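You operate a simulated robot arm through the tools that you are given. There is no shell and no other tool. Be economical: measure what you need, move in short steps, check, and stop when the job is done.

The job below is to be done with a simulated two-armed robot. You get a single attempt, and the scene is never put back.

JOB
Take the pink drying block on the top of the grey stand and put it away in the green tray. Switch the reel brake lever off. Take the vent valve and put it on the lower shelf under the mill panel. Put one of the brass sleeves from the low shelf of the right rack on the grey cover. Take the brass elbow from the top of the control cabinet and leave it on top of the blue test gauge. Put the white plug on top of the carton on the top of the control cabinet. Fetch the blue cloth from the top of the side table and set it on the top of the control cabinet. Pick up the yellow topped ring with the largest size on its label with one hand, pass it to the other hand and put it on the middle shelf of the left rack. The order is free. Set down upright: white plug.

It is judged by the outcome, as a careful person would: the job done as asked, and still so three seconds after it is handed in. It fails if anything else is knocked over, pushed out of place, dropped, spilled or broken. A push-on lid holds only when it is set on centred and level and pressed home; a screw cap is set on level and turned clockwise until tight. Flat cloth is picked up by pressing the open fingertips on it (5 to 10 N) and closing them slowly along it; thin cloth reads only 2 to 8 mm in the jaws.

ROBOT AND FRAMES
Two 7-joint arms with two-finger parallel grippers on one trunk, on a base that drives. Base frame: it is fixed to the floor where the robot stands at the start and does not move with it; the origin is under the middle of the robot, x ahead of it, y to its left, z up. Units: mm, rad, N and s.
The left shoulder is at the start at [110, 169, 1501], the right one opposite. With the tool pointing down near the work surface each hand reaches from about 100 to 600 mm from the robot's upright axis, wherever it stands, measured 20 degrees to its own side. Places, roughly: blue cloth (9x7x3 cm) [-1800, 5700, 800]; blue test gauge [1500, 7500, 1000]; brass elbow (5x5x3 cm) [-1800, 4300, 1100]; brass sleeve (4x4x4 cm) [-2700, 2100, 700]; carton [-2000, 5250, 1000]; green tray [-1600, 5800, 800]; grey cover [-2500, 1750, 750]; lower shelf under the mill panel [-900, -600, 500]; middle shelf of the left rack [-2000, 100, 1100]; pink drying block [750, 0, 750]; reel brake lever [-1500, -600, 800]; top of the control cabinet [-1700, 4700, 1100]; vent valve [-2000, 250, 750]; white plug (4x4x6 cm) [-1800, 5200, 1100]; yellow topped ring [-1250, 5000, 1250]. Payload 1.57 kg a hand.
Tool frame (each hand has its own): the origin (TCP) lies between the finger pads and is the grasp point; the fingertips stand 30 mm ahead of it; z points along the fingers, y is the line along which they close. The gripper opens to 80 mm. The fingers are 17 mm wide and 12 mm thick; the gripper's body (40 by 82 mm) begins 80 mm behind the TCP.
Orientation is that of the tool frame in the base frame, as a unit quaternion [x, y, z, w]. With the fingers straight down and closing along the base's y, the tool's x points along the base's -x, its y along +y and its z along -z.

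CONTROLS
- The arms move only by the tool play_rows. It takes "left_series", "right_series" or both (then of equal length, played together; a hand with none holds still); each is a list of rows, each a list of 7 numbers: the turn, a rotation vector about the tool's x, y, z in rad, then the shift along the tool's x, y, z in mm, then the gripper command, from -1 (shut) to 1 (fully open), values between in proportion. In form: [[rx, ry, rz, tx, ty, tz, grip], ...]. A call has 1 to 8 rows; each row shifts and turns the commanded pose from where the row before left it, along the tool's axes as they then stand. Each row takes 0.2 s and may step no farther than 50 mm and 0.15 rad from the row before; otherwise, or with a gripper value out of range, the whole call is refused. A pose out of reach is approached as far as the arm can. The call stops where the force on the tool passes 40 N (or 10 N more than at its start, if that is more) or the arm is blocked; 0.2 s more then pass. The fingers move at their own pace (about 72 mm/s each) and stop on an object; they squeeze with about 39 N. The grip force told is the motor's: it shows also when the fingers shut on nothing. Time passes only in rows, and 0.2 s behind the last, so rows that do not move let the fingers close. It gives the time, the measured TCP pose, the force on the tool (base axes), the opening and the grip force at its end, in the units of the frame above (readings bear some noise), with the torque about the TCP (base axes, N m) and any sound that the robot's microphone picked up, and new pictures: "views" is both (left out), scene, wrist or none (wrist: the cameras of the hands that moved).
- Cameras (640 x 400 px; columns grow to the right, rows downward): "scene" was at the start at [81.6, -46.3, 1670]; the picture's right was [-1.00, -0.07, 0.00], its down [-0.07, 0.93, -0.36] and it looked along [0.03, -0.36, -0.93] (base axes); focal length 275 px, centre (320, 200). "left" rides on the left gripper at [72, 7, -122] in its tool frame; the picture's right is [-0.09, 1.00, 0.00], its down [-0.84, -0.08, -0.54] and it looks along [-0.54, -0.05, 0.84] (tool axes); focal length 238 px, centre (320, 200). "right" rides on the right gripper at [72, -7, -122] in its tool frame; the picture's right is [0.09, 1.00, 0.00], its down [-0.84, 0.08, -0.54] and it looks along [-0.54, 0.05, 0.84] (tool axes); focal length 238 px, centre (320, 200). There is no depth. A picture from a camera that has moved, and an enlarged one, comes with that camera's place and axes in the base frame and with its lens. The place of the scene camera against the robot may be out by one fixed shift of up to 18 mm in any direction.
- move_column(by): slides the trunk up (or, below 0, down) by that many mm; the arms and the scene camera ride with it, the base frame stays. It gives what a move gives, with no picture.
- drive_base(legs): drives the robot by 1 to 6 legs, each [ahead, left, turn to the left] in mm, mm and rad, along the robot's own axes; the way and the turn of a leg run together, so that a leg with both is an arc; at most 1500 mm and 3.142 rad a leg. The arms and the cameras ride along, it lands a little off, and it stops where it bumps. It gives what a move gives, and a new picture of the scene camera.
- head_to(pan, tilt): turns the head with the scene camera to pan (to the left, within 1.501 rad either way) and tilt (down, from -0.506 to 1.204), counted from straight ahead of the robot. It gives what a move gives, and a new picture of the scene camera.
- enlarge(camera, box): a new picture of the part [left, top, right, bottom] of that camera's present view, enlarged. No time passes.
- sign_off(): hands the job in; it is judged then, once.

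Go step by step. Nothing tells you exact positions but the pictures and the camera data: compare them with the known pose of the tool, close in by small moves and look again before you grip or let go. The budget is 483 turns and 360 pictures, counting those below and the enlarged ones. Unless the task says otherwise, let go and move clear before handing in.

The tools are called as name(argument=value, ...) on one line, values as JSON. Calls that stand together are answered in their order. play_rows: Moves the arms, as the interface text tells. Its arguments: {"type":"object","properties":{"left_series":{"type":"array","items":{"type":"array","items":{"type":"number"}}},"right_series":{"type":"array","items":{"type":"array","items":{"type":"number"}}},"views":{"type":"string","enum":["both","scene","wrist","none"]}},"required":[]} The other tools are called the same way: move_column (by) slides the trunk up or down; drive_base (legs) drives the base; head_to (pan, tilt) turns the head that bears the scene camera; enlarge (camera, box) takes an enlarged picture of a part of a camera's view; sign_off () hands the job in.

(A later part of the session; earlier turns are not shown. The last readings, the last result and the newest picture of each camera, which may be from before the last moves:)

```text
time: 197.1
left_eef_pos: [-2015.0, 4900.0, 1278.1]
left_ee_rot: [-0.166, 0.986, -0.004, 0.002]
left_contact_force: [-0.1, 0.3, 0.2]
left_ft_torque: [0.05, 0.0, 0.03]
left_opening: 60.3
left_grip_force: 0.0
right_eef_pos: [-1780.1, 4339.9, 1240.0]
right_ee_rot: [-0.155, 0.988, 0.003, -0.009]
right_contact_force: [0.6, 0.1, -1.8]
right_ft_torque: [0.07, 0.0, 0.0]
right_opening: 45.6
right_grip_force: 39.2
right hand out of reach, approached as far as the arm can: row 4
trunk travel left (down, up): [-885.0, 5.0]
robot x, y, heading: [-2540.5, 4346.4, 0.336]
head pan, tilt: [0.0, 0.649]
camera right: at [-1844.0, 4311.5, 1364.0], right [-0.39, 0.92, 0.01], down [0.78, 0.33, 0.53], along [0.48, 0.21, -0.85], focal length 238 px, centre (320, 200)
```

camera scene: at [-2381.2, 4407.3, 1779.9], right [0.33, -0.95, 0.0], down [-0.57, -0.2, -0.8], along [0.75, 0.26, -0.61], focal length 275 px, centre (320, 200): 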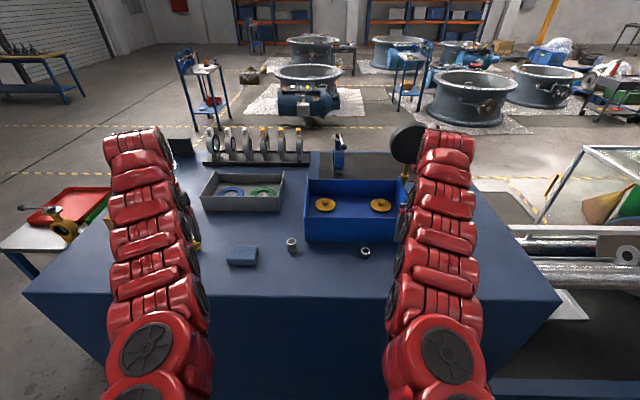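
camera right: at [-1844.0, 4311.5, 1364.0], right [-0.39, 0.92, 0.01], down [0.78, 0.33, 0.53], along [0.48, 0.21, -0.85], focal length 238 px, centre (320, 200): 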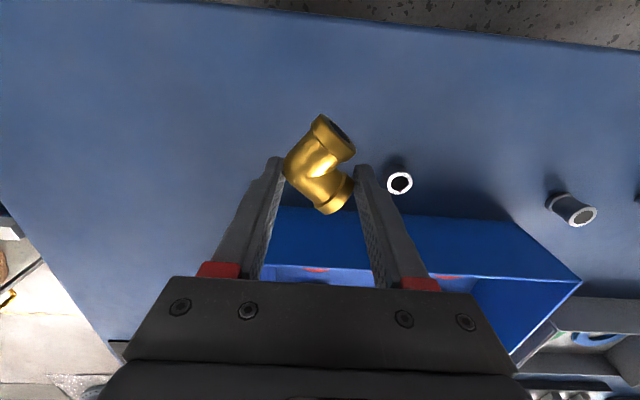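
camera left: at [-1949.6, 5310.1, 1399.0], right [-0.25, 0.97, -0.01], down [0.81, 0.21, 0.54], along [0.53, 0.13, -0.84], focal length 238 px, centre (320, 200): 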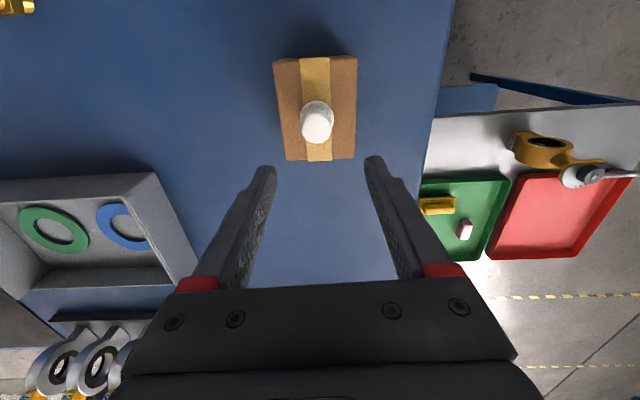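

Elbow held. I back off and travel around the north end toward the blue test gauge.

drive_base(legs=[[-400, 0, 0], [0, 1050, 0], [0, 1050, 0]])

head_to(pan=0.0, tilt=0.25)

```text
time: 209.8
left_eef_pos: [-3064.5, 6791.6, 1277.2]
left_ee_rot: [-0.16, 0.987, -0.004, 0.003]
left_contact_force: [0.3, 0.3, -0.1]
left_ft_torque: [-0.01, 0.02, 0.05]
left_opening: 60.0
left_grip_force: 0.0
right_eef_pos: [-2837.4, 6228.6, 1239.4]
right_ee_rot: [-0.149, 0.989, 0.003, -0.009]
right_contact_force: [-0.4, -0.2, -2.1]
right_ft_torque: [-0.01, -0.01, 0.01]
right_opening: 45.8
right_grip_force: 38.8
trunk travel left (down, up): [-885.0, 5.0]
robot x, y, heading: [-3595.2, 6239.9, 0.324]
head pan, tilt: [0.0, 0.649]
camera scene: at [-3440.5, 6303.0, 1780.3], right [0.32, -0.95, 0.0], down [-0.57, -0.19, -0.8], along [0.75, 0.25, -0.6], focal length 275 px, centre (320, 200)
```

scene: 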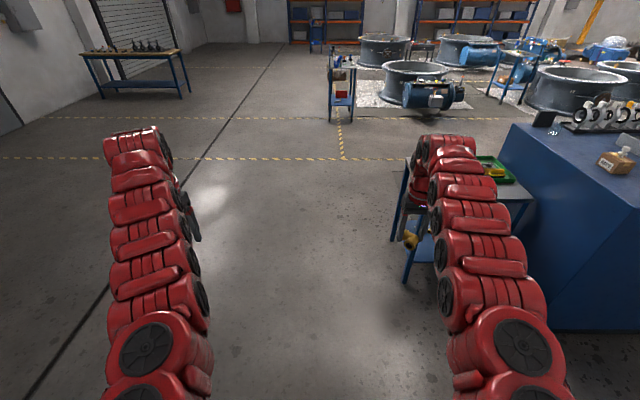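

```text
time: 210.6
left_eef_pos: [-3064.9, 6790.9, 1277.4]
left_ee_rot: [-0.159, 0.987, -0.005, 0.002]
left_contact_force: [0.3, 0.3, -0.5]
left_ft_torque: [0.01, 0.0, 0.0]
left_opening: 60.2
left_grip_force: 0.0
right_eef_pos: [-2837.0, 6231.3, 1240.6]
right_ee_rot: [-0.149, 0.989, 0.003, -0.009]
right_contact_force: [-0.3, -0.2, -1.2]
right_ft_torque: [0.0, -0.02, -0.03]
right_opening: 45.5
right_grip_force: 38.6
trunk travel left (down, up): [-885.0, 5.0]
robot x, y, heading: [-3597.7, 6243.5, 0.322]
head pan, tilt: [0.0, 0.25]
camera scene: at [-3434.5, 6306.0, 1816.7], right [0.32, -0.95, 0.0], down [-0.24, -0.08, -0.97], along [0.92, 0.31, -0.25], focal length 275 px, centre (320, 200)
```

scene: 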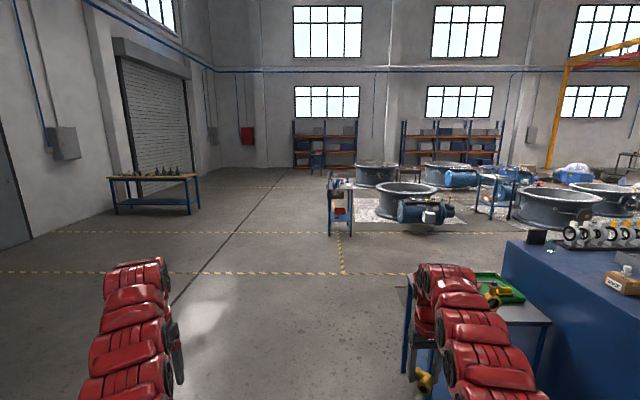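

The trolley straight ahead carries the gauge. I drive toward it.

drive_base(legs=[[1500, 0, 0], [1500, -150, 0], [900, -150, 0]])

```text
refused: leg 2 is longer than a leg can be; nothing moved
```

drive_base(legs=[[1500, 0, 0], [1450, -150, 0], [900, -150, 0]])

```text
time: 229.3
left_eef_pos: [658.1, 7794.5, 1277.4]
left_ee_rot: [-0.172, 0.985, -0.004, 0.002]
left_contact_force: [-1.0, -0.8, 0.4]
left_ft_torque: [0.03, 0.0, 0.03]
left_opening: 60.1
left_grip_force: 0.1
right_eef_pos: [899.2, 7238.4, 1240.5]
right_ee_rot: [-0.162, 0.987, 0.002, -0.009]
right_contact_force: [-0.3, -0.2, -1.6]
right_ft_torque: [-0.01, -0.01, 0.0]
right_opening: 45.7
right_grip_force: 38.4
trunk travel left (down, up): [-885.0, 5.0]
robot x, y, heading: [140.5, 7232.7, 0.345]
head pan, tilt: [0.0, 0.25]
camera scene: at [299.7, 7300.2, 1816.9], right [0.34, -0.94, 0.0], down [-0.23, -0.08, -0.97], along [0.91, 0.33, -0.25], focal length 275 px, centre (320, 200)
```

scene: 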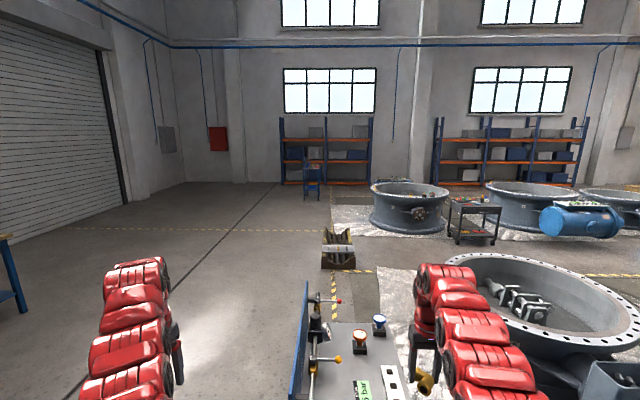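

head_to(pan=-0.1, tilt=0.65)

enlarge(camera="scene", box=[240, 160, 480, 310])

```text
time: 230.2
left_eef_pos: [657.7, 7795.1, 1277.5]
left_ee_rot: [-0.172, 0.985, -0.005, 0.001]
left_contact_force: [-0.5, 0.1, -0.1]
left_ft_torque: [0.02, 0.01, 0.0]
left_opening: 60.1
left_grip_force: 0.0
right_eef_pos: [899.6, 7239.0, 1239.3]
right_ee_rot: [-0.161, 0.987, 0.003, -0.009]
right_contact_force: [-0.3, 0.7, -3.0]
right_ft_torque: [0.02, 0.02, 0.02]
right_opening: 46.0
right_grip_force: 38.9
trunk travel left (down, up): [-885.0, 5.0]
robot x, y, heading: [136.6, 7229.8, 0.35]
head pan, tilt: [-0.099, 0.649]
camera scene: at [297.3, 7290.0, 1780.3], right [0.24, -0.97, 0.0], down [-0.59, -0.15, -0.8], along [0.77, 0.2, -0.6], focal length 275 px, centre (320, 200)
```

scene: 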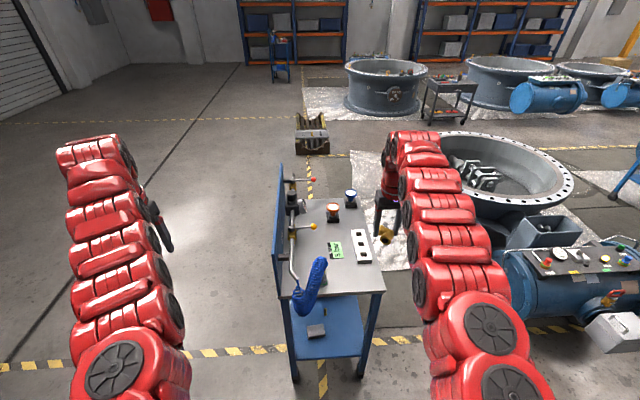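

```text
2.67 times, centred on (360, 235) of scene
camera zoom: at [297.3, 7290.0, 1780.3], right [0.24, -0.97, 0.0], down [-0.59, -0.15, -0.8], along [0.77, 0.2, -0.6], focal length 734 px, centre (213, 107)
```

zoom: 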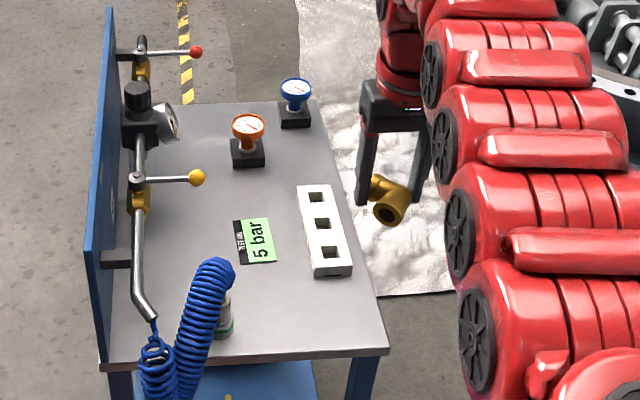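

The gauge (blue-rimmed, on a black base) is at the trolley's far right corner, out of reach from this end. I drive around the panel's free side to approach from the far end.

drive_base(legs=[[0, 800, 0], [1450, 0, 0], [1000, 0, 0]])

```text
time: 246.0
left_eef_pos: [2672.6, 9387.0, 1277.9]
left_ee_rot: [-0.172, 0.985, -0.005, 0.003]
left_contact_force: [-0.4, 0.4, -0.4]
left_ft_torque: [-0.02, -0.02, 0.01]
left_opening: 60.2
left_grip_force: 0.1
right_eef_pos: [2915.8, 8831.2, 1240.8]
right_ee_rot: [-0.163, 0.987, 0.003, -0.009]
right_contact_force: [-0.6, -1.1, -2.4]
right_ft_torque: [0.04, -0.01, 0.01]
right_opening: 45.6
right_grip_force: 39.3
trunk travel left (down, up): [-885.0, 5.0]
robot x, y, heading: [2158.8, 8818.8, 0.349]
head pan, tilt: [-0.099, 0.649]
camera scene: at [2311.5, 8880.5, 1780.4], right [0.25, -0.97, 0.0], down [-0.59, -0.15, -0.8], along [0.77, 0.2, -0.6], focal length 275 px, centre (320, 200)
```

scene: 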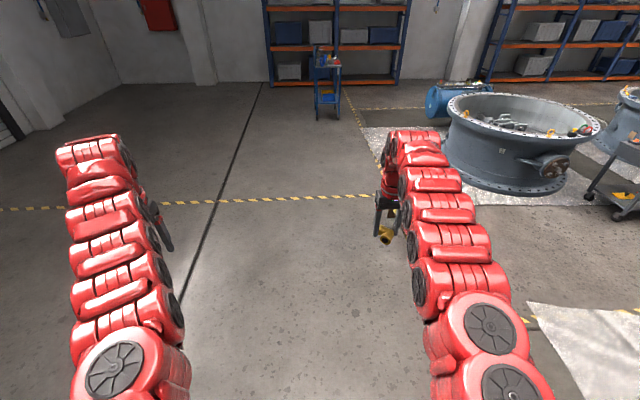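

drive_base(legs=[[0, 0, 3.14]])

head_to(pan=0.3, tilt=0.5)

```text
time: 253.7
left_eef_pos: [1632.5, 8261.4, 1275.9]
left_ee_rot: [0.986, 0.169, -0.003, -0.004]
left_contact_force: [0.8, -0.1, -1.5]
left_ft_torque: [0.02, -0.05, -0.01]
left_opening: 59.9
left_grip_force: 0.1
right_eef_pos: [1395.3, 8819.8, 1240.3]
right_ee_rot: [0.987, 0.158, 0.01, 0.003]
right_contact_force: [0.2, 0.5, -1.5]
right_ft_torque: [0.0, 0.0, -0.01]
right_opening: 45.6
right_grip_force: 39.2
trunk travel left (down, up): [-885.0, 5.0]
robot x, y, heading: [2152.2, 8821.5, -2.803]
head pan, tilt: [-0.099, 0.649]
camera scene: at [1991.7, 8784.2, 1780.3], right [-0.24, 0.97, 0.0], down [0.59, 0.14, -0.8], along [-0.77, -0.19, -0.6], focal length 275 px, centre (320, 200)
```

scene: 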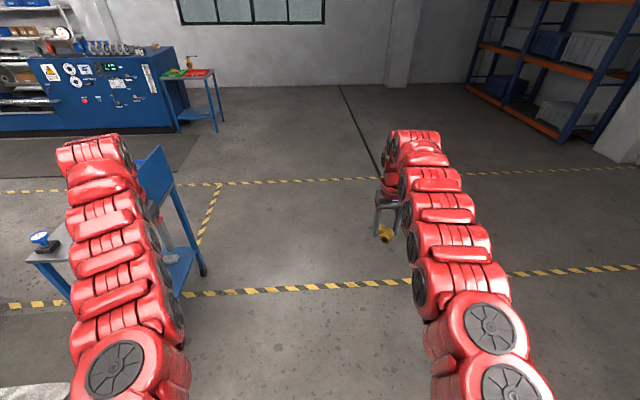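

```text
time: 254.6
left_eef_pos: [1633.3, 8261.5, 1276.5]
left_ee_rot: [0.985, 0.17, -0.003, -0.005]
left_contact_force: [1.2, 0.5, 0.5]
left_ft_torque: [0.0, 0.02, -0.02]
left_opening: 60.0
left_grip_force: 0.0
right_eef_pos: [1394.9, 8819.6, 1240.2]
right_ee_rot: [0.987, 0.158, 0.009, 0.003]
right_contact_force: [0.1, -0.9, -2.2]
right_ft_torque: [-0.02, 0.01, -0.01]
right_opening: 45.6
right_grip_force: 39.2
trunk travel left (down, up): [-885.0, 5.0]
robot x, y, heading: [2155.7, 8824.4, -2.802]
head pan, tilt: [0.3, 0.499]
camera scene: at [2003.1, 8750.5, 1793.6], right [-0.6, 0.8, 0.0], down [0.38, 0.29, -0.88], along [-0.7, -0.52, -0.48], focal length 275 px, centre (320, 200)
```

scene: 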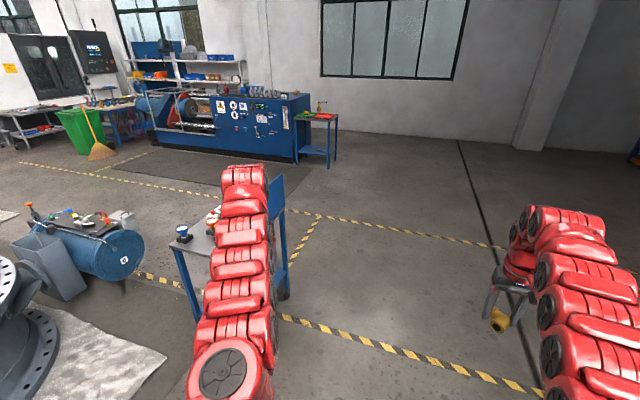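

From two sightings the gauge dial is near (1467, 7425, ~930). I move in.

drive_base(legs=[[0, 1140, 0], [380, 0, 0]])

play_rows(right_series=[[0, 0, 0, 0, 0, 0, -1]], views="wrist")

```text
time: 262.5
left_eef_pos: [1648.9, 7055.4, 1277.5]
left_ee_rot: [0.986, 0.168, -0.003, -0.005]
left_contact_force: [-0.3, 0.1, 0.6]
left_ft_torque: [-0.04, 0.03, -0.01]
left_opening: 60.2
left_grip_force: 0.0
right_eef_pos: [1412.1, 7614.8, 1240.3]
right_ee_rot: [0.987, 0.157, 0.01, 0.003]
right_contact_force: [0.5, -0.1, -3.3]
right_ft_torque: [0.0, 0.01, 0.01]
right_opening: 45.5
right_grip_force: 39.1
trunk travel left (down, up): [-885.0, 5.0]
robot x, y, heading: [2172.6, 7614.7, -2.806]
head pan, tilt: [0.3, 0.499]
camera scene: at [2020.8, 7543.4, 1793.9], right [-0.6, 0.8, 0.0], down [0.38, 0.29, -0.88], along [-0.71, -0.52, -0.48], focal length 275 px, centre (320, 200)
```

scene: 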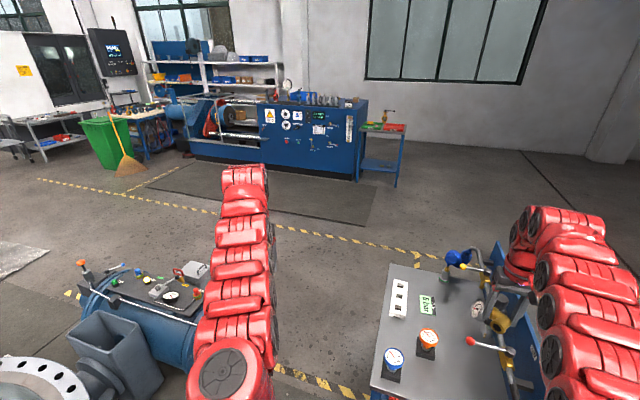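

```text
time: 262.9
left_eef_pos: [1647.8, 7055.1, 1276.8]
left_ee_rot: [0.986, 0.168, -0.003, -0.005]
left_contact_force: [0.4, 0.2, 0.6]
left_ft_torque: [-0.02, 0.0, -0.01]
left_opening: 60.3
left_grip_force: 0.0
right_eef_pos: [1411.5, 7614.6, 1239.5]
right_ee_rot: [0.987, 0.157, 0.009, 0.003]
right_contact_force: [-0.5, -0.2, -2.2]
right_ft_torque: [0.01, 0.07, -0.02]
right_opening: 45.9
right_grip_force: 39.3
trunk travel left (down, up): [-885.0, 5.0]
robot x, y, heading: [2174.3, 7614.7, -2.805]
head pan, tilt: [0.3, 0.499]
camera right: at [1475.5, 7642.7, 1363.7], right [0.4, -0.92, 0.01], down [-0.78, -0.33, 0.53], along [-0.48, -0.22, -0.85], focal length 238 px, centre (320, 200)
```

right: 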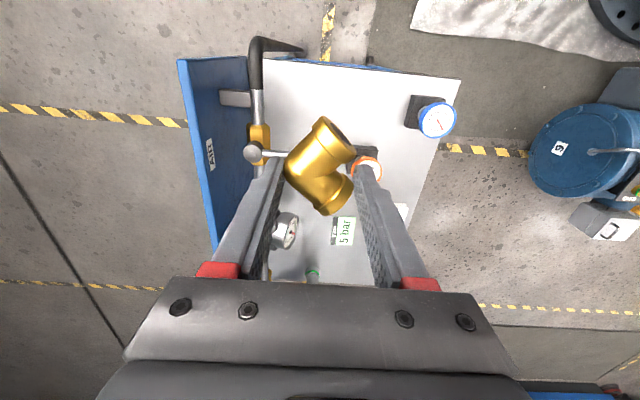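

enlarge(camera="scene", box=[360, 300, 480, 400])

enlarge(camera="right", box=[340, 60, 500, 180])

```text
4.00 times, centred on (420, 350) of scene
camera zoom: at [2019.8, 7543.1, 1793.7], right [-0.6, 0.8, 0.0], down [0.38, 0.29, -0.88], along [-0.7, -0.52, -0.48], focal length 1102 px, centre (-80, -400)
```

zoom: 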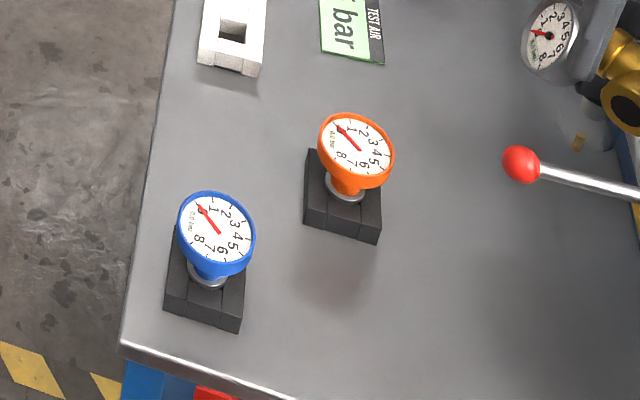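

```text
3.33 times, centred on (420, 120) of right
camera zoom: at [1475.5, 7642.7, 1363.7], right [0.4, -0.92, 0.01], down [-0.78, -0.33, 0.53], along [-0.48, -0.22, -0.85], focal length 794 px, centre (-13, 467)
```

zoom: 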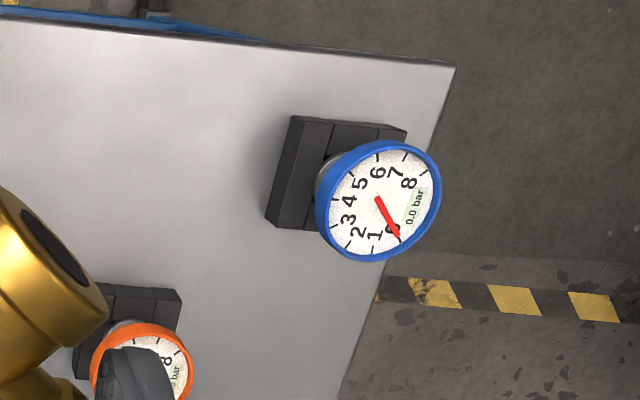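

The dial faces up, about 60 mm across: the elbow can lie on it. I shift the base to put the hand above it and lower the trunk.

drive_base(legs=[[11, 195, 0]])

move_column(by=-130)

play_rows(right_series=[[0, 0, 0, 0, 0, 0, -1]], views="wrist")

```text
time: 264.4
left_eef_pos: [1700.3, 6871.2, 1278.2]
left_ee_rot: [0.986, 0.168, -0.003, -0.004]
left_contact_force: [-0.3, 0.4, 0.5]
left_ft_torque: [0.01, -0.01, 0.03]
left_opening: 59.6
left_grip_force: 0.0
right_eef_pos: [1463.2, 7429.8, 1239.6]
right_ee_rot: [0.988, 0.157, 0.009, 0.004]
right_contact_force: [0.0, 0.0, -2.0]
right_ft_torque: [-0.06, -0.02, -0.01]
right_opening: 45.6
right_grip_force: 39.4
trunk travel left (down, up): [-885.0, 5.0]
robot x, y, heading: [2224.5, 7425.9, -2.803]
head pan, tilt: [0.3, 0.499]
camera scene: at [2072.1, 7360.0, 1793.7], right [-0.6, 0.8, 0.0], down [0.39, 0.28, -0.88], along [-0.7, -0.52, -0.48], focal length 275 px, centre (320, 200)
```

scene: 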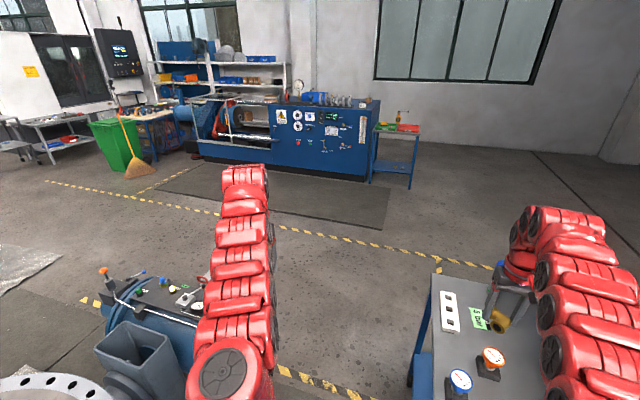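

```text
time: 266.0
left_eef_pos: [1700.6, 6868.8, 1146.5]
left_ee_rot: [0.986, 0.168, -0.003, -0.006]
left_contact_force: [0.1, -1.0, -0.1]
left_ft_torque: [0.0, -0.05, 0.02]
left_opening: 59.8
left_grip_force: 0.0
right_eef_pos: [1464.4, 7427.0, 1110.1]
right_ee_rot: [0.988, 0.157, 0.009, 0.004]
right_contact_force: [-0.1, -0.5, -1.3]
right_ft_torque: [0.0, 0.01, 0.01]
right_opening: 45.6
right_grip_force: 39.0
trunk travel left (down, up): [-755.0, 135.0]
robot x, y, heading: [2224.5, 7427.1, -2.802]
head pan, tilt: [0.3, 0.499]
```

```text
time: 266.4
left_eef_pos: [1701.1, 6868.7, 1145.9]
left_ee_rot: [0.986, 0.167, -0.003, -0.005]
left_contact_force: [0.4, 0.0, -0.6]
left_ft_torque: [-0.01, 0.02, 0.02]
left_opening: 60.0
left_grip_force: 0.0
right_eef_pos: [1464.5, 7427.1, 1109.9]
right_ee_rot: [0.988, 0.157, 0.009, 0.001]
right_contact_force: [-0.1, -0.2, -1.6]
right_ft_torque: [0.01, 0.0, 0.02]
right_opening: 45.7
right_grip_force: 39.0
trunk travel left (down, up): [-755.0, 135.0]
robot x, y, heading: [2224.1, 7428.5, -2.804]
head pan, tilt: [0.3, 0.499]
camera right: at [1529.0, 7455.7, 1233.4], right [0.4, -0.92, 0.01], down [-0.78, -0.33, 0.53], along [-0.48, -0.22, -0.85], focal length 238 px, centre (320, 200)
```

right: 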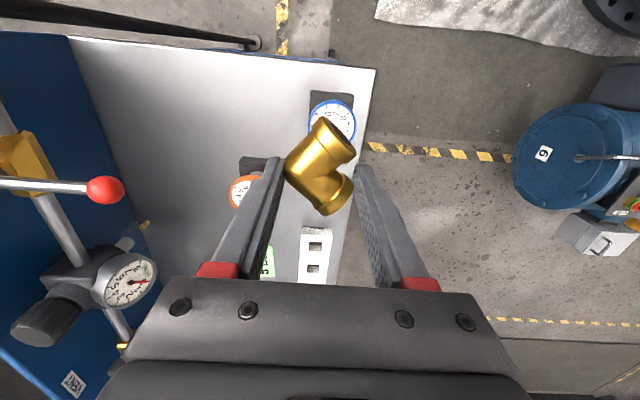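

play_rows(right_series=[[0, 0, 0, 3, 12, 20, -1], [0, 0, 0, 0, 0, 25, -1]], views="wrist")

enlarge(camera="right", box=[240, 80, 420, 240])

```text
time: 267.0
left_eef_pos: [1701.6, 6869.1, 1147.2]
left_ee_rot: [0.986, 0.168, -0.002, -0.005]
left_contact_force: [-0.5, 0.4, 0.1]
left_ft_torque: [0.02, -0.02, 0.0]
left_opening: 60.0
left_grip_force: 0.0
right_eef_pos: [1472.1, 7415.2, 1064.8]
right_ee_rot: [0.988, 0.157, 0.01, 0.003]
right_contact_force: [0.2, 0.1, -2.7]
right_ft_torque: [-0.01, 0.01, 0.02]
right_opening: 45.5
right_grip_force: 39.3
trunk travel left (down, up): [-755.0, 135.0]
robot x, y, heading: [2223.5, 7430.0, -2.803]
head pan, tilt: [0.3, 0.499]
camera right: at [1536.4, 7444.4, 1188.8], right [0.4, -0.92, 0.01], down [-0.78, -0.33, 0.53], along [-0.48, -0.22, -0.85], focal length 238 px, centre (320, 200)
```

right: 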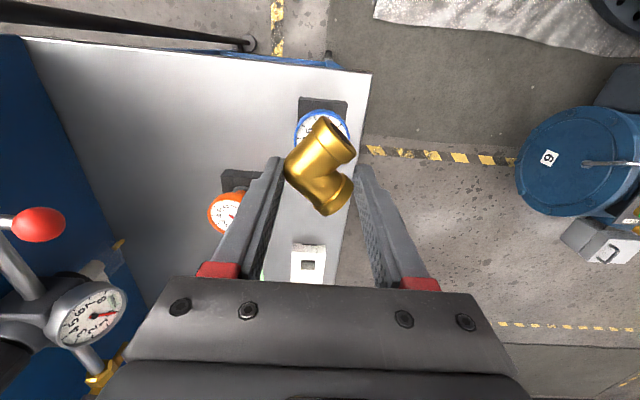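

```text
2.50 times, centred on (330, 160) of right
camera zoom: at [1536.4, 7444.4, 1188.8], right [0.4, -0.92, 0.01], down [-0.78, -0.33, 0.53], along [-0.48, -0.22, -0.85], focal length 596 px, centre (295, 300)
```

zoom: 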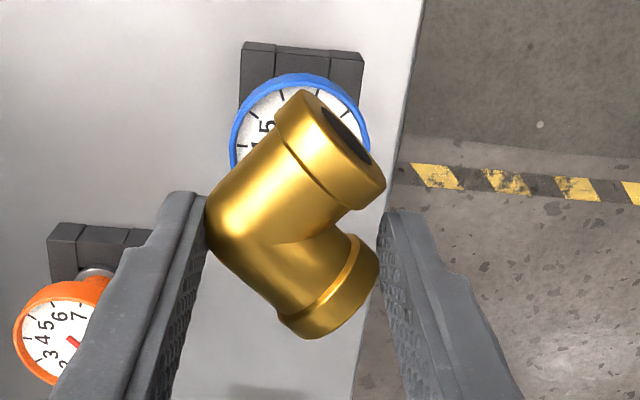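

play_rows(right_series=[[0, 0, 0, 0, 3, 25, -1], [0, 0, 0, 0, 0, 22, -1]], views="both")

enlarge(camera="scene", box=[420, 280, 560, 400])

```text
time: 267.6
left_eef_pos: [1700.9, 6868.8, 1148.0]
left_ee_rot: [0.986, 0.168, -0.002, -0.004]
left_contact_force: [0.2, 0.1, -0.6]
left_ft_torque: [0.02, -0.03, 0.02]
left_opening: 59.8
left_grip_force: 0.1
right_eef_pos: [1474.2, 7413.9, 1017.9]
right_ee_rot: [0.987, 0.157, 0.01, 0.002]
right_contact_force: [0.8, 0.1, -2.2]
right_ft_torque: [-0.01, 0.0, 0.01]
right_opening: 45.8
right_grip_force: 38.9
trunk travel left (down, up): [-755.0, 135.0]
robot x, y, heading: [2221.6, 7424.0, -2.807]
head pan, tilt: [0.3, 0.499]
camera scene: at [2072.5, 7356.6, 1663.6], right [-0.6, 0.8, 0.0], down [0.39, 0.29, -0.88], along [-0.7, -0.52, -0.48], focal length 275 px, centre (320, 200)
camera right: at [1538.7, 7442.7, 1141.1], right [0.4, -0.92, 0.01], down [-0.78, -0.33, 0.53], along [-0.48, -0.22, -0.85], focal length 238 px, centre (320, 200)
```

scene: 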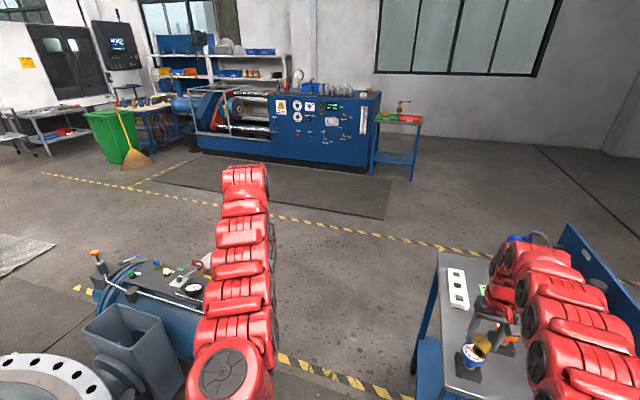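
right: 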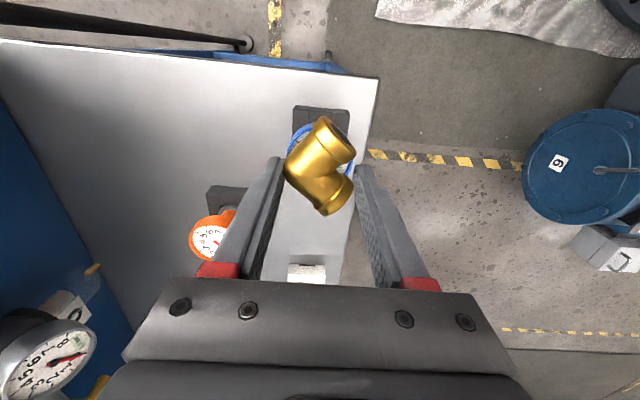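

```text
3.33 times, centred on (490, 340) of scene
camera zoom: at [2072.5, 7356.6, 1663.6], right [-0.6, 0.8, 0.0], down [0.39, 0.29, -0.88], along [-0.7, -0.52, -0.48], focal length 918 px, centre (-247, -267)
```

zoom: 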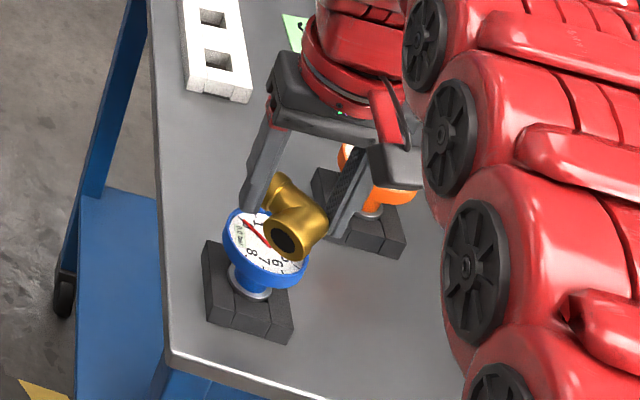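

enlarge(camera="right", box=[260, 90, 400, 230])

```text
2.86 times, centred on (330, 160) of right
camera zoom: at [1538.7, 7442.7, 1141.1], right [0.4, -0.92, 0.01], down [-0.78, -0.33, 0.53], along [-0.48, -0.22, -0.85], focal length 681 px, centre (291, 314)
```

zoom: 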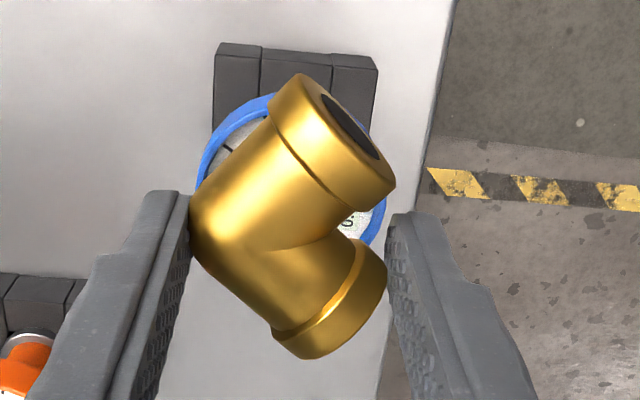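

play_rows(right_series=[[0, 0, 0, 0, 0, 6, -1], [0, 0, 0, 0, 0, 3, -1]], views="none")

enlarge(camera="scene", box=[440, 310, 540, 400])

enlarge(camera="right", box=[260, 90, 400, 230])

```text
time: 268.2
left_eef_pos: [1702.3, 6870.2, 1145.6]
left_ee_rot: [0.986, 0.167, -0.003, -0.005]
left_contact_force: [0.2, -0.5, -0.7]
left_ft_torque: [0.0, -0.02, 0.0]
left_opening: 60.0
left_grip_force: 0.1
right_eef_pos: [1473.2, 7413.2, 1007.3]
right_ee_rot: [0.988, 0.157, 0.009, 0.002]
right_contact_force: [0.6, -0.3, -2.4]
right_ft_torque: [0.01, 0.01, 0.01]
right_opening: 45.7
right_grip_force: 39.4
trunk travel left (down, up): [-755.0, 135.0]
robot x, y, heading: [2227.5, 7425.5, -2.802]
head pan, tilt: [0.3, 0.499]
```

```text
4.44 times, centred on (490, 355) of scene
camera zoom: at [2073.2, 7356.4, 1663.6], right [-0.6, 0.8, 0.0], down [0.38, 0.29, -0.88], along [-0.7, -0.52, -0.48], focal length 1224 px, centre (-436, -489)
```

zoom: 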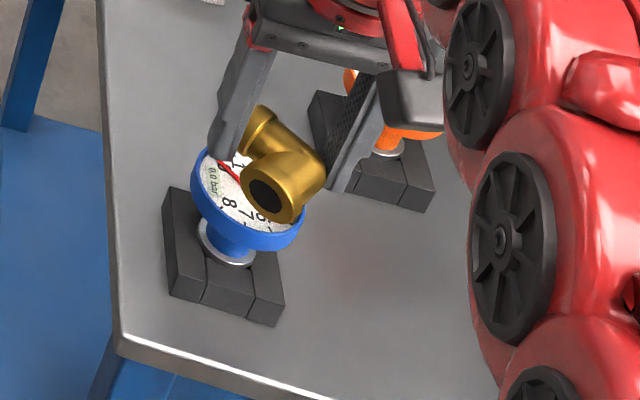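

```text
2.86 times, centred on (330, 160) of right
camera zoom: at [1538.4, 7442.3, 1132.1], right [0.4, -0.92, 0.01], down [-0.78, -0.33, 0.53], along [-0.48, -0.22, -0.85], focal length 681 px, centre (291, 314)
```

zoom: 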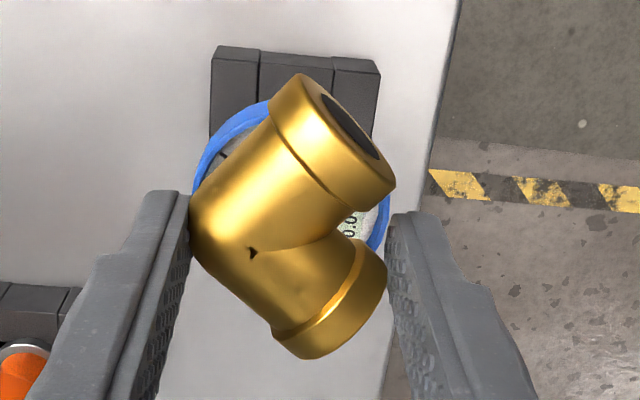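

play_rows(right_series=[[0, 0, 0, 0, 2, 6, -1], [0, 0, 0, 0, 0, 4, -1]], views="none")

enlarge(camera="scene", box=[440, 310, 540, 400])

enlarge(camera="right", box=[260, 90, 400, 230])

```text
time: 268.8
left_eef_pos: [1701.9, 6868.9, 1147.0]
left_ee_rot: [0.986, 0.168, -0.003, -0.005]
left_contact_force: [0.9, -0.3, 1.0]
left_ft_torque: [0.01, 0.01, 0.02]
left_opening: 60.0
left_grip_force: 0.1
right_eef_pos: [1475.1, 7411.0, 998.8]
right_ee_rot: [0.988, 0.157, 0.009, 0.002]
right_contact_force: [-0.7, 0.3, -2.4]
right_ft_torque: [0.0, 0.03, 0.03]
right_opening: 45.6
right_grip_force: 39.0
trunk travel left (down, up): [-755.0, 135.0]
robot x, y, heading: [2222.7, 7426.1, -2.802]
head pan, tilt: [0.3, 0.499]
```

```text
4.44 times, centred on (490, 355) of scene
camera zoom: at [2073.3, 7356.4, 1663.6], right [-0.6, 0.8, 0.0], down [0.38, 0.29, -0.88], along [-0.7, -0.52, -0.48], focal length 1224 px, centre (-436, -489)
```

zoom: 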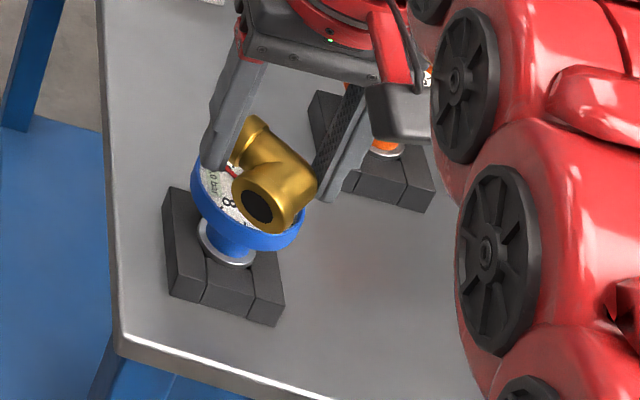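

```text
2.86 times, centred on (330, 160) of right
camera zoom: at [1539.5, 7440.5, 1122.2], right [0.4, -0.92, 0.01], down [-0.78, -0.33, 0.53], along [-0.48, -0.22, -0.85], focal length 681 px, centre (291, 314)
```

zoom: 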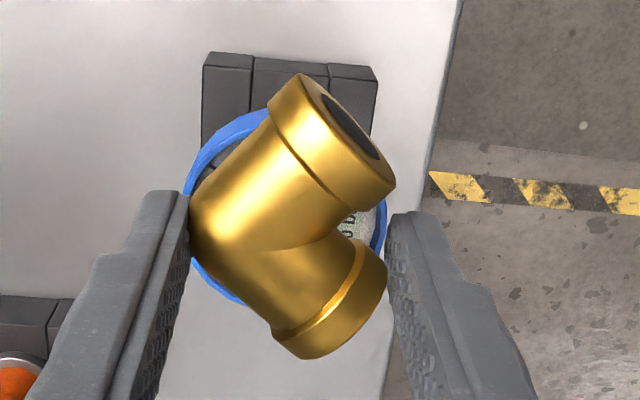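

play_rows(right_series=[[0, 0, 0, 0, -1, 4, -1], [0, 0, 0, 0, 0, 0, -1]], views="none")

play_rows(right_series=[[0, 0, 0, 0, 0, 3, -1], [0, 0, 0, 0, 0, 0, -1]], views="none")

```text
time: 269.4
left_eef_pos: [1702.0, 6868.7, 1146.8]
left_ee_rot: [0.986, 0.168, -0.003, -0.005]
left_contact_force: [0.0, -0.4, 1.1]
left_ft_torque: [0.0, 0.02, 0.01]
left_opening: 60.0
left_grip_force: 0.0
right_eef_pos: [1474.0, 7413.2, 994.9]
right_ee_rot: [0.988, 0.157, 0.009, 0.002]
right_contact_force: [-0.1, 0.6, -2.8]
right_ft_torque: [0.04, 0.02, 0.0]
right_opening: 45.7
right_grip_force: 39.1
trunk travel left (down, up): [-755.0, 135.0]
robot x, y, heading: [2222.2, 7425.7, -2.803]
head pan, tilt: [0.3, 0.499]
```

```text
time: 270.0
left_eef_pos: [1701.5, 6868.3, 1147.0]
left_ee_rot: [0.986, 0.167, -0.003, -0.005]
left_contact_force: [0.4, -0.7, 0.1]
left_ft_torque: [-0.01, -0.01, -0.01]
left_opening: 59.9
left_grip_force: 0.0
right_eef_pos: [1474.4, 7412.0, 992.2]
right_ee_rot: [0.988, 0.157, 0.009, 0.002]
right_contact_force: [0.2, 0.3, -2.9]
right_ft_torque: [0.04, -0.02, 0.01]
right_opening: 45.6
right_grip_force: 39.0
trunk travel left (down, up): [-755.0, 135.0]
robot x, y, heading: [2224.2, 7425.9, -2.804]
head pan, tilt: [0.3, 0.499]
```

play_rows(right_series=[[0, 0, 0, 0, 0, 3, -1], [0, 0, 0, 0, 0, 0, -1]], views="none")

play_rows(right_series=[[0, 0, 0, 0, 0, 2, -1], [0, 0, 0, 0, 0, 0, -1]], views="none")

enlarge(camera="scene", box=[440, 310, 540, 400])

```text
time: 270.6
left_eef_pos: [1702.7, 6869.0, 1146.8]
left_ee_rot: [0.986, 0.168, -0.003, -0.005]
left_contact_force: [0.1, -0.8, 0.6]
left_ft_torque: [-0.02, -0.01, 0.02]
left_opening: 60.2
left_grip_force: 0.0
right_eef_pos: [1474.5, 7412.2, 987.8]
right_ee_rot: [0.987, 0.157, 0.01, 0.002]
right_contact_force: [0.4, 0.3, -2.1]
right_ft_torque: [0.0, 0.0, -0.03]
right_opening: 45.8
right_grip_force: 38.9
trunk travel left (down, up): [-755.0, 135.0]
robot x, y, heading: [2225.7, 7428.0, -2.801]
head pan, tilt: [0.3, 0.499]
```

```text
time: 271.2
left_eef_pos: [1703.5, 6868.4, 1147.5]
left_ee_rot: [0.986, 0.168, -0.002, -0.004]
left_contact_force: [-0.1, -0.8, 0.9]
left_ft_torque: [-0.01, -0.03, 0.0]
left_opening: 59.8
left_grip_force: 0.1
right_eef_pos: [1475.0, 7411.5, 986.2]
right_ee_rot: [0.987, 0.158, 0.009, 0.001]
right_contact_force: [0.5, 0.6, -2.2]
right_ft_torque: [0.0, 0.05, -0.04]
right_opening: 45.8
right_grip_force: 38.9
trunk travel left (down, up): [-755.0, 135.0]
robot x, y, heading: [2226.1, 7424.2, -2.805]
head pan, tilt: [0.3, 0.499]
```

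```text
4.44 times, centred on (490, 355) of scene
camera zoom: at [2073.4, 7356.3, 1663.6], right [-0.6, 0.8, 0.0], down [0.38, 0.29, -0.88], along [-0.7, -0.52, -0.48], focal length 1224 px, centre (-436, -489)
```

zoom: 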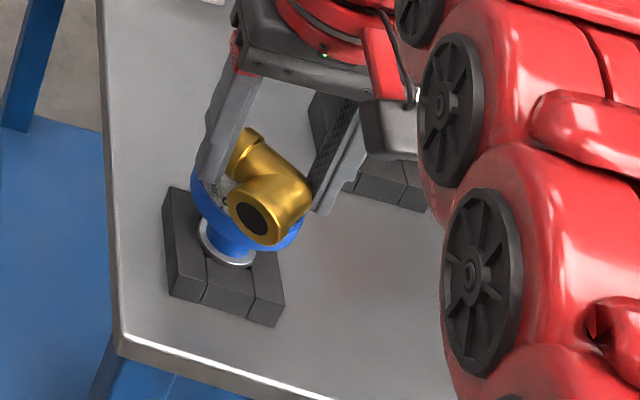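

enlarge(camera="right", box=[260, 90, 400, 230])

play_rows(right_series=[[0, 0, 0, 0, 0, 3, -1], [0, 0, 0, 0, 0, 0, -1]], views="none")

```text
2.86 times, centred on (330, 160) of right
camera zoom: at [1539.2, 7440.8, 1110.7], right [0.4, -0.92, 0.01], down [-0.78, -0.33, 0.53], along [-0.48, -0.22, -0.85], focal length 681 px, centre (291, 314)
```

zoom: 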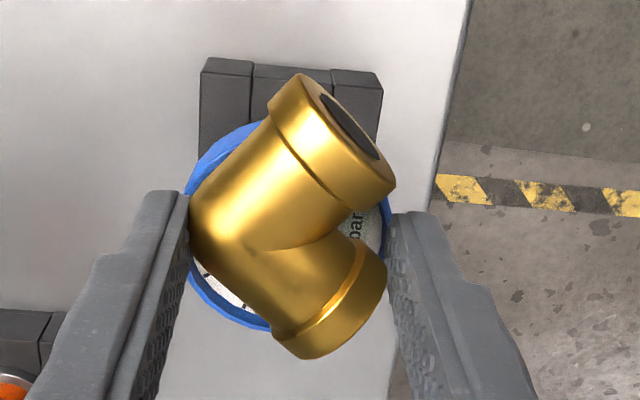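

```text
time: 271.8
left_eef_pos: [1702.4, 6870.2, 1146.8]
left_ee_rot: [0.986, 0.168, -0.003, -0.005]
left_contact_force: [-0.4, -0.1, 0.0]
left_ft_torque: [-0.01, 0.0, -0.02]
left_opening: 60.0
left_grip_force: 0.1
right_eef_pos: [1476.1, 7413.1, 982.6]
right_ee_rot: [0.987, 0.158, 0.009, 0.002]
right_contact_force: [0.8, 0.3, -1.9]
right_ft_torque: [-0.01, -0.04, 0.02]
right_opening: 45.6
right_grip_force: 38.8
trunk travel left (down, up): [-755.0, 135.0]
robot x, y, heading: [2224.4, 7425.9, -2.805]
head pan, tilt: [0.3, 0.499]
```

play_rows(right_series=[[0, 0, 0, -2, 2, 2, -1], [0, 0, 0, 0, 0, 0, -1]], views="none")

play_rows(right_series=[[0, 0, 0, 0, 0, 3, -1], [0, 0, 0, 0, 0, 0, -1]], views="none")

enlarge(camera="scene", box=[440, 310, 540, 400])

```text
time: 272.4
left_eef_pos: [1701.5, 6868.3, 1147.3]
left_ee_rot: [0.986, 0.167, -0.002, -0.006]
left_contact_force: [0.2, 0.4, 0.6]
left_ft_torque: [0.02, -0.03, -0.01]
left_opening: 60.0
left_grip_force: 0.1
right_eef_pos: [1474.5, 7409.6, 980.9]
right_ee_rot: [0.988, 0.157, 0.009, 0.002]
right_contact_force: [0.7, 0.3, -1.2]
right_ft_torque: [-0.03, 0.0, -0.04]
right_opening: 45.5
right_grip_force: 39.2
trunk travel left (down, up): [-755.0, 135.0]
robot x, y, heading: [2225.4, 7427.6, -2.804]
head pan, tilt: [0.3, 0.499]
```

```text
time: 273.0
left_eef_pos: [1702.6, 6868.5, 1146.6]
left_ee_rot: [0.986, 0.167, -0.002, -0.005]
left_contact_force: [-0.4, 0.1, -0.8]
left_ft_torque: [0.02, -0.03, 0.03]
left_opening: 60.2
left_grip_force: 0.1
right_eef_pos: [1473.7, 7408.8, 978.2]
right_ee_rot: [0.988, 0.157, 0.009, 0.002]
right_contact_force: [0.5, -0.7, -2.9]
right_ft_torque: [-0.01, 0.03, 0.02]
right_opening: 45.6
right_grip_force: 39.4
trunk travel left (down, up): [-755.0, 135.0]
robot x, y, heading: [2227.9, 7430.6, -2.804]
head pan, tilt: [0.3, 0.499]
```

```text
4.44 times, centred on (490, 355) of scene
camera zoom: at [2073.4, 7356.3, 1663.7], right [-0.6, 0.8, 0.0], down [0.38, 0.29, -0.88], along [-0.7, -0.52, -0.48], focal length 1224 px, centre (-436, -489)
```

zoom: 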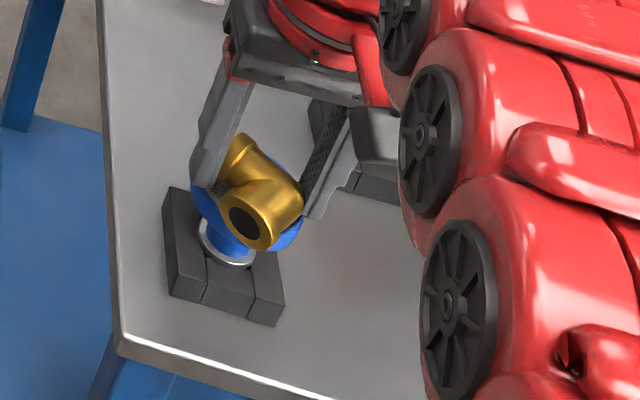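

enlarge(camera="right", box=[260, 90, 400, 230])

```text
2.86 times, centred on (330, 160) of right
camera zoom: at [1538.3, 7438.6, 1102.7], right [0.4, -0.92, 0.01], down [-0.78, -0.33, 0.53], along [-0.48, -0.22, -0.85], focal length 681 px, centre (291, 314)
```

zoom: 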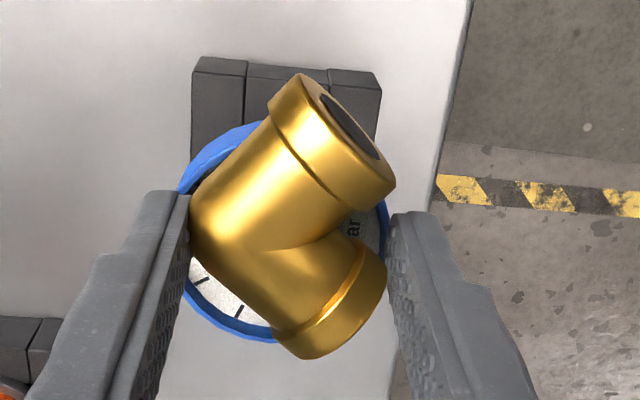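

play_rows(right_series=[[0, 0, 0, -3, 3, 2, -1], [0, 0, 0, 0, 0, 0, -1]], views="none")

play_rows(right_series=[[0, 0, 0, 0, 0, 2, -1], [0, 0, 0, 0, 0, 0, -1]], views="none")

play_rows(right_series=[[0, 0, 0, 0, 0, 2, -1], [0, 0, 0, 0, 0, 0, -1]], views="none")

```text
time: 273.6
left_eef_pos: [1701.1, 6868.7, 1146.4]
left_ee_rot: [0.986, 0.169, -0.002, -0.004]
left_contact_force: [-0.2, 0.2, 0.7]
left_ft_torque: [-0.02, -0.04, -0.02]
left_opening: 59.9
left_grip_force: 0.1
right_eef_pos: [1473.5, 7405.9, 977.2]
right_ee_rot: [0.987, 0.158, 0.009, 0.003]
right_contact_force: [-1.2, 0.7, 3.9]
right_ft_torque: [0.09, 0.08, 0.0]
right_opening: 45.9
right_grip_force: 39.2
trunk travel left (down, up): [-755.0, 135.0]
robot x, y, heading: [2223.5, 7429.5, -2.801]
head pan, tilt: [0.3, 0.499]
```

```text
time: 274.2
left_eef_pos: [1703.1, 6868.1, 1147.3]
left_ee_rot: [0.986, 0.167, -0.004, -0.004]
left_contact_force: [0.3, 0.2, 0.8]
left_ft_torque: [0.01, 0.04, -0.02]
left_opening: 60.2
left_grip_force: 0.1
right_eef_pos: [1472.7, 7406.3, 977.3]
right_ee_rot: [0.988, 0.156, 0.008, 0.003]
right_contact_force: [-4.0, 0.5, 15.1]
right_ft_torque: [0.15, 0.27, 0.03]
right_opening: 45.7
right_grip_force: 39.2
trunk travel left (down, up): [-755.0, 135.0]
robot x, y, heading: [2224.9, 7429.0, -2.802]
head pan, tilt: [0.3, 0.499]
```

```text
time: 274.8
left_eef_pos: [1704.8, 6869.4, 1148.7]
left_ee_rot: [0.986, 0.167, -0.004, -0.004]
left_contact_force: [-0.6, 0.1, 0.2]
left_ft_torque: [-0.03, -0.01, 0.0]
left_opening: 59.9
left_grip_force: 0.1
right_eef_pos: [1473.3, 7405.8, 975.5]
right_ee_rot: [0.988, 0.156, 0.007, 0.003]
right_contact_force: [-8.2, 0.1, 31.0]
right_ft_torque: [0.04, 0.6, 0.04]
right_opening: 45.8
right_grip_force: 39.2
trunk travel left (down, up): [-755.0, 135.0]
robot x, y, heading: [2223.9, 7427.7, -2.8]
head pan, tilt: [0.3, 0.499]
```

Contact. I ease off and check both views before releasing.

play_rows(right_series=[[0, 0, 0, 0, 0, -4, -1], [0, 0, 0, 0, 0, 0, -1]], views="wrist")

enlarge(camera="scene", box=[440, 310, 540, 400])

```text
time: 275.4
left_eef_pos: [1703.3, 6869.2, 1147.0]
left_ee_rot: [0.986, 0.167, -0.002, -0.005]
left_contact_force: [0.5, -1.3, -1.0]
left_ft_torque: [-0.02, -0.01, 0.03]
left_opening: 60.4
left_grip_force: 0.1
right_eef_pos: [1474.7, 7406.2, 977.7]
right_ee_rot: [0.988, 0.157, 0.01, 0.003]
right_contact_force: [-5.1, -2.0, 13.0]
right_ft_torque: [-0.13, 0.36, -0.02]
right_opening: 45.6
right_grip_force: 39.2
trunk travel left (down, up): [-755.0, 135.0]
robot x, y, heading: [2229.2, 7426.2, -2.806]
head pan, tilt: [0.3, 0.499]
camera right: at [1538.5, 7434.6, 1101.3], right [0.4, -0.92, 0.01], down [-0.78, -0.33, 0.53], along [-0.48, -0.22, -0.85], focal length 238 px, centre (320, 200)
```

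right: 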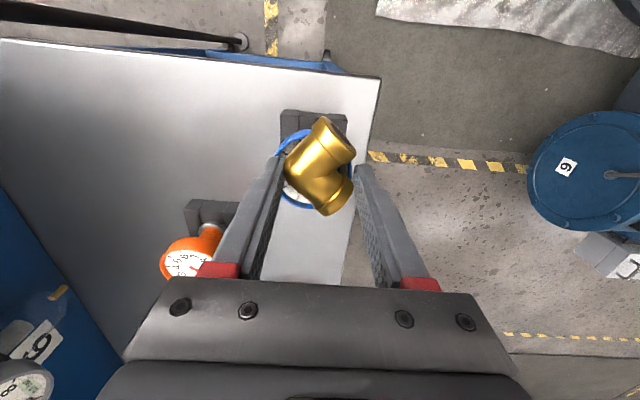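

```text
4.44 times, centred on (490, 355) of scene
camera zoom: at [2075.3, 7356.2, 1663.6], right [-0.6, 0.8, 0.0], down [0.38, 0.29, -0.88], along [-0.7, -0.52, -0.48], focal length 1224 px, centre (-436, -489)
```

zoom: 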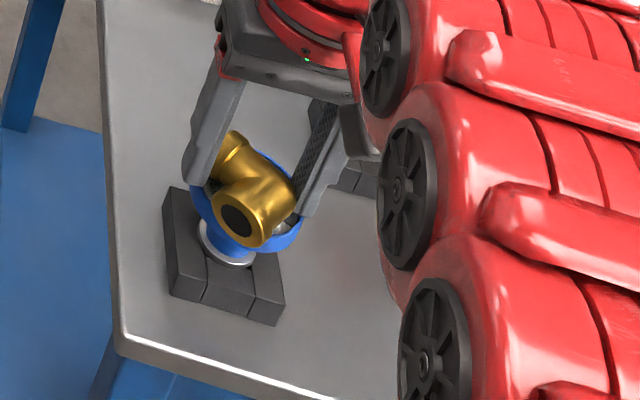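

The elbow sits over the dial within several mm. I release slowly.

play_rows(right_series=[[0, 0, 0, 0, 0, -1.5, -1], [0, 0, 0, 0, 0, 0, 0.3], [0, 0, 0, 0, 0, 0, 0.5], [0, 0, 0, 0, 0, 0, 0.5]], views="wrist")

enlarge(camera="scene", box=[440, 310, 540, 400])

```text
time: 276.4
left_eef_pos: [1702.9, 6869.0, 1147.6]
left_ee_rot: [0.986, 0.167, -0.003, -0.005]
left_contact_force: [-0.1, 0.3, -0.7]
left_ft_torque: [0.01, 0.0, 0.01]
left_opening: 60.0
left_grip_force: 0.2
right_eef_pos: [1472.9, 7407.0, 979.6]
right_ee_rot: [0.988, 0.157, 0.009, 0.001]
right_contact_force: [0.5, -0.2, 0.2]
right_ft_torque: [-0.03, -0.02, 0.01]
right_opening: 59.9
right_grip_force: 0.1
trunk travel left (down, up): [-755.0, 135.0]
robot x, y, heading: [2229.1, 7425.7, -2.802]
head pan, tilt: [0.3, 0.499]
camera right: at [1536.8, 7435.4, 1102.9], right [0.4, -0.92, 0.01], down [-0.78, -0.33, 0.53], along [-0.48, -0.22, -0.85], focal length 238 px, centre (320, 200)
```

right: 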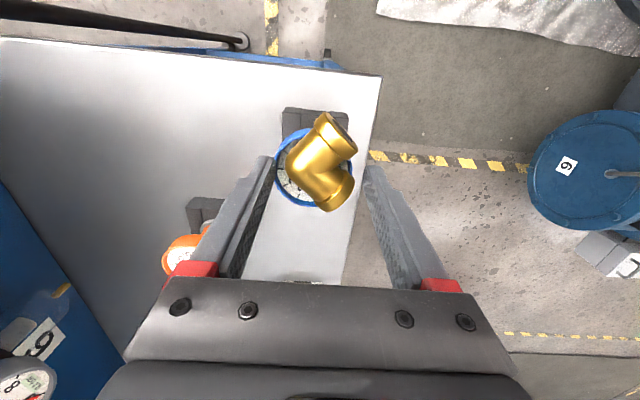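

```text
4.44 times, centred on (490, 355) of scene
camera zoom: at [2073.6, 7356.4, 1663.7], right [-0.6, 0.8, 0.0], down [0.38, 0.29, -0.88], along [-0.7, -0.52, -0.48], focal length 1224 px, centre (-436, -489)
```

zoom: 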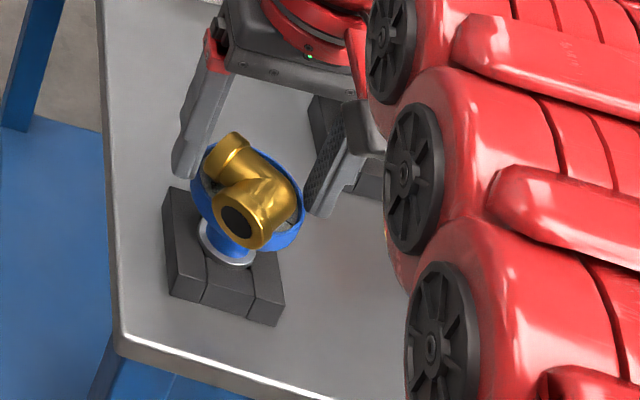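

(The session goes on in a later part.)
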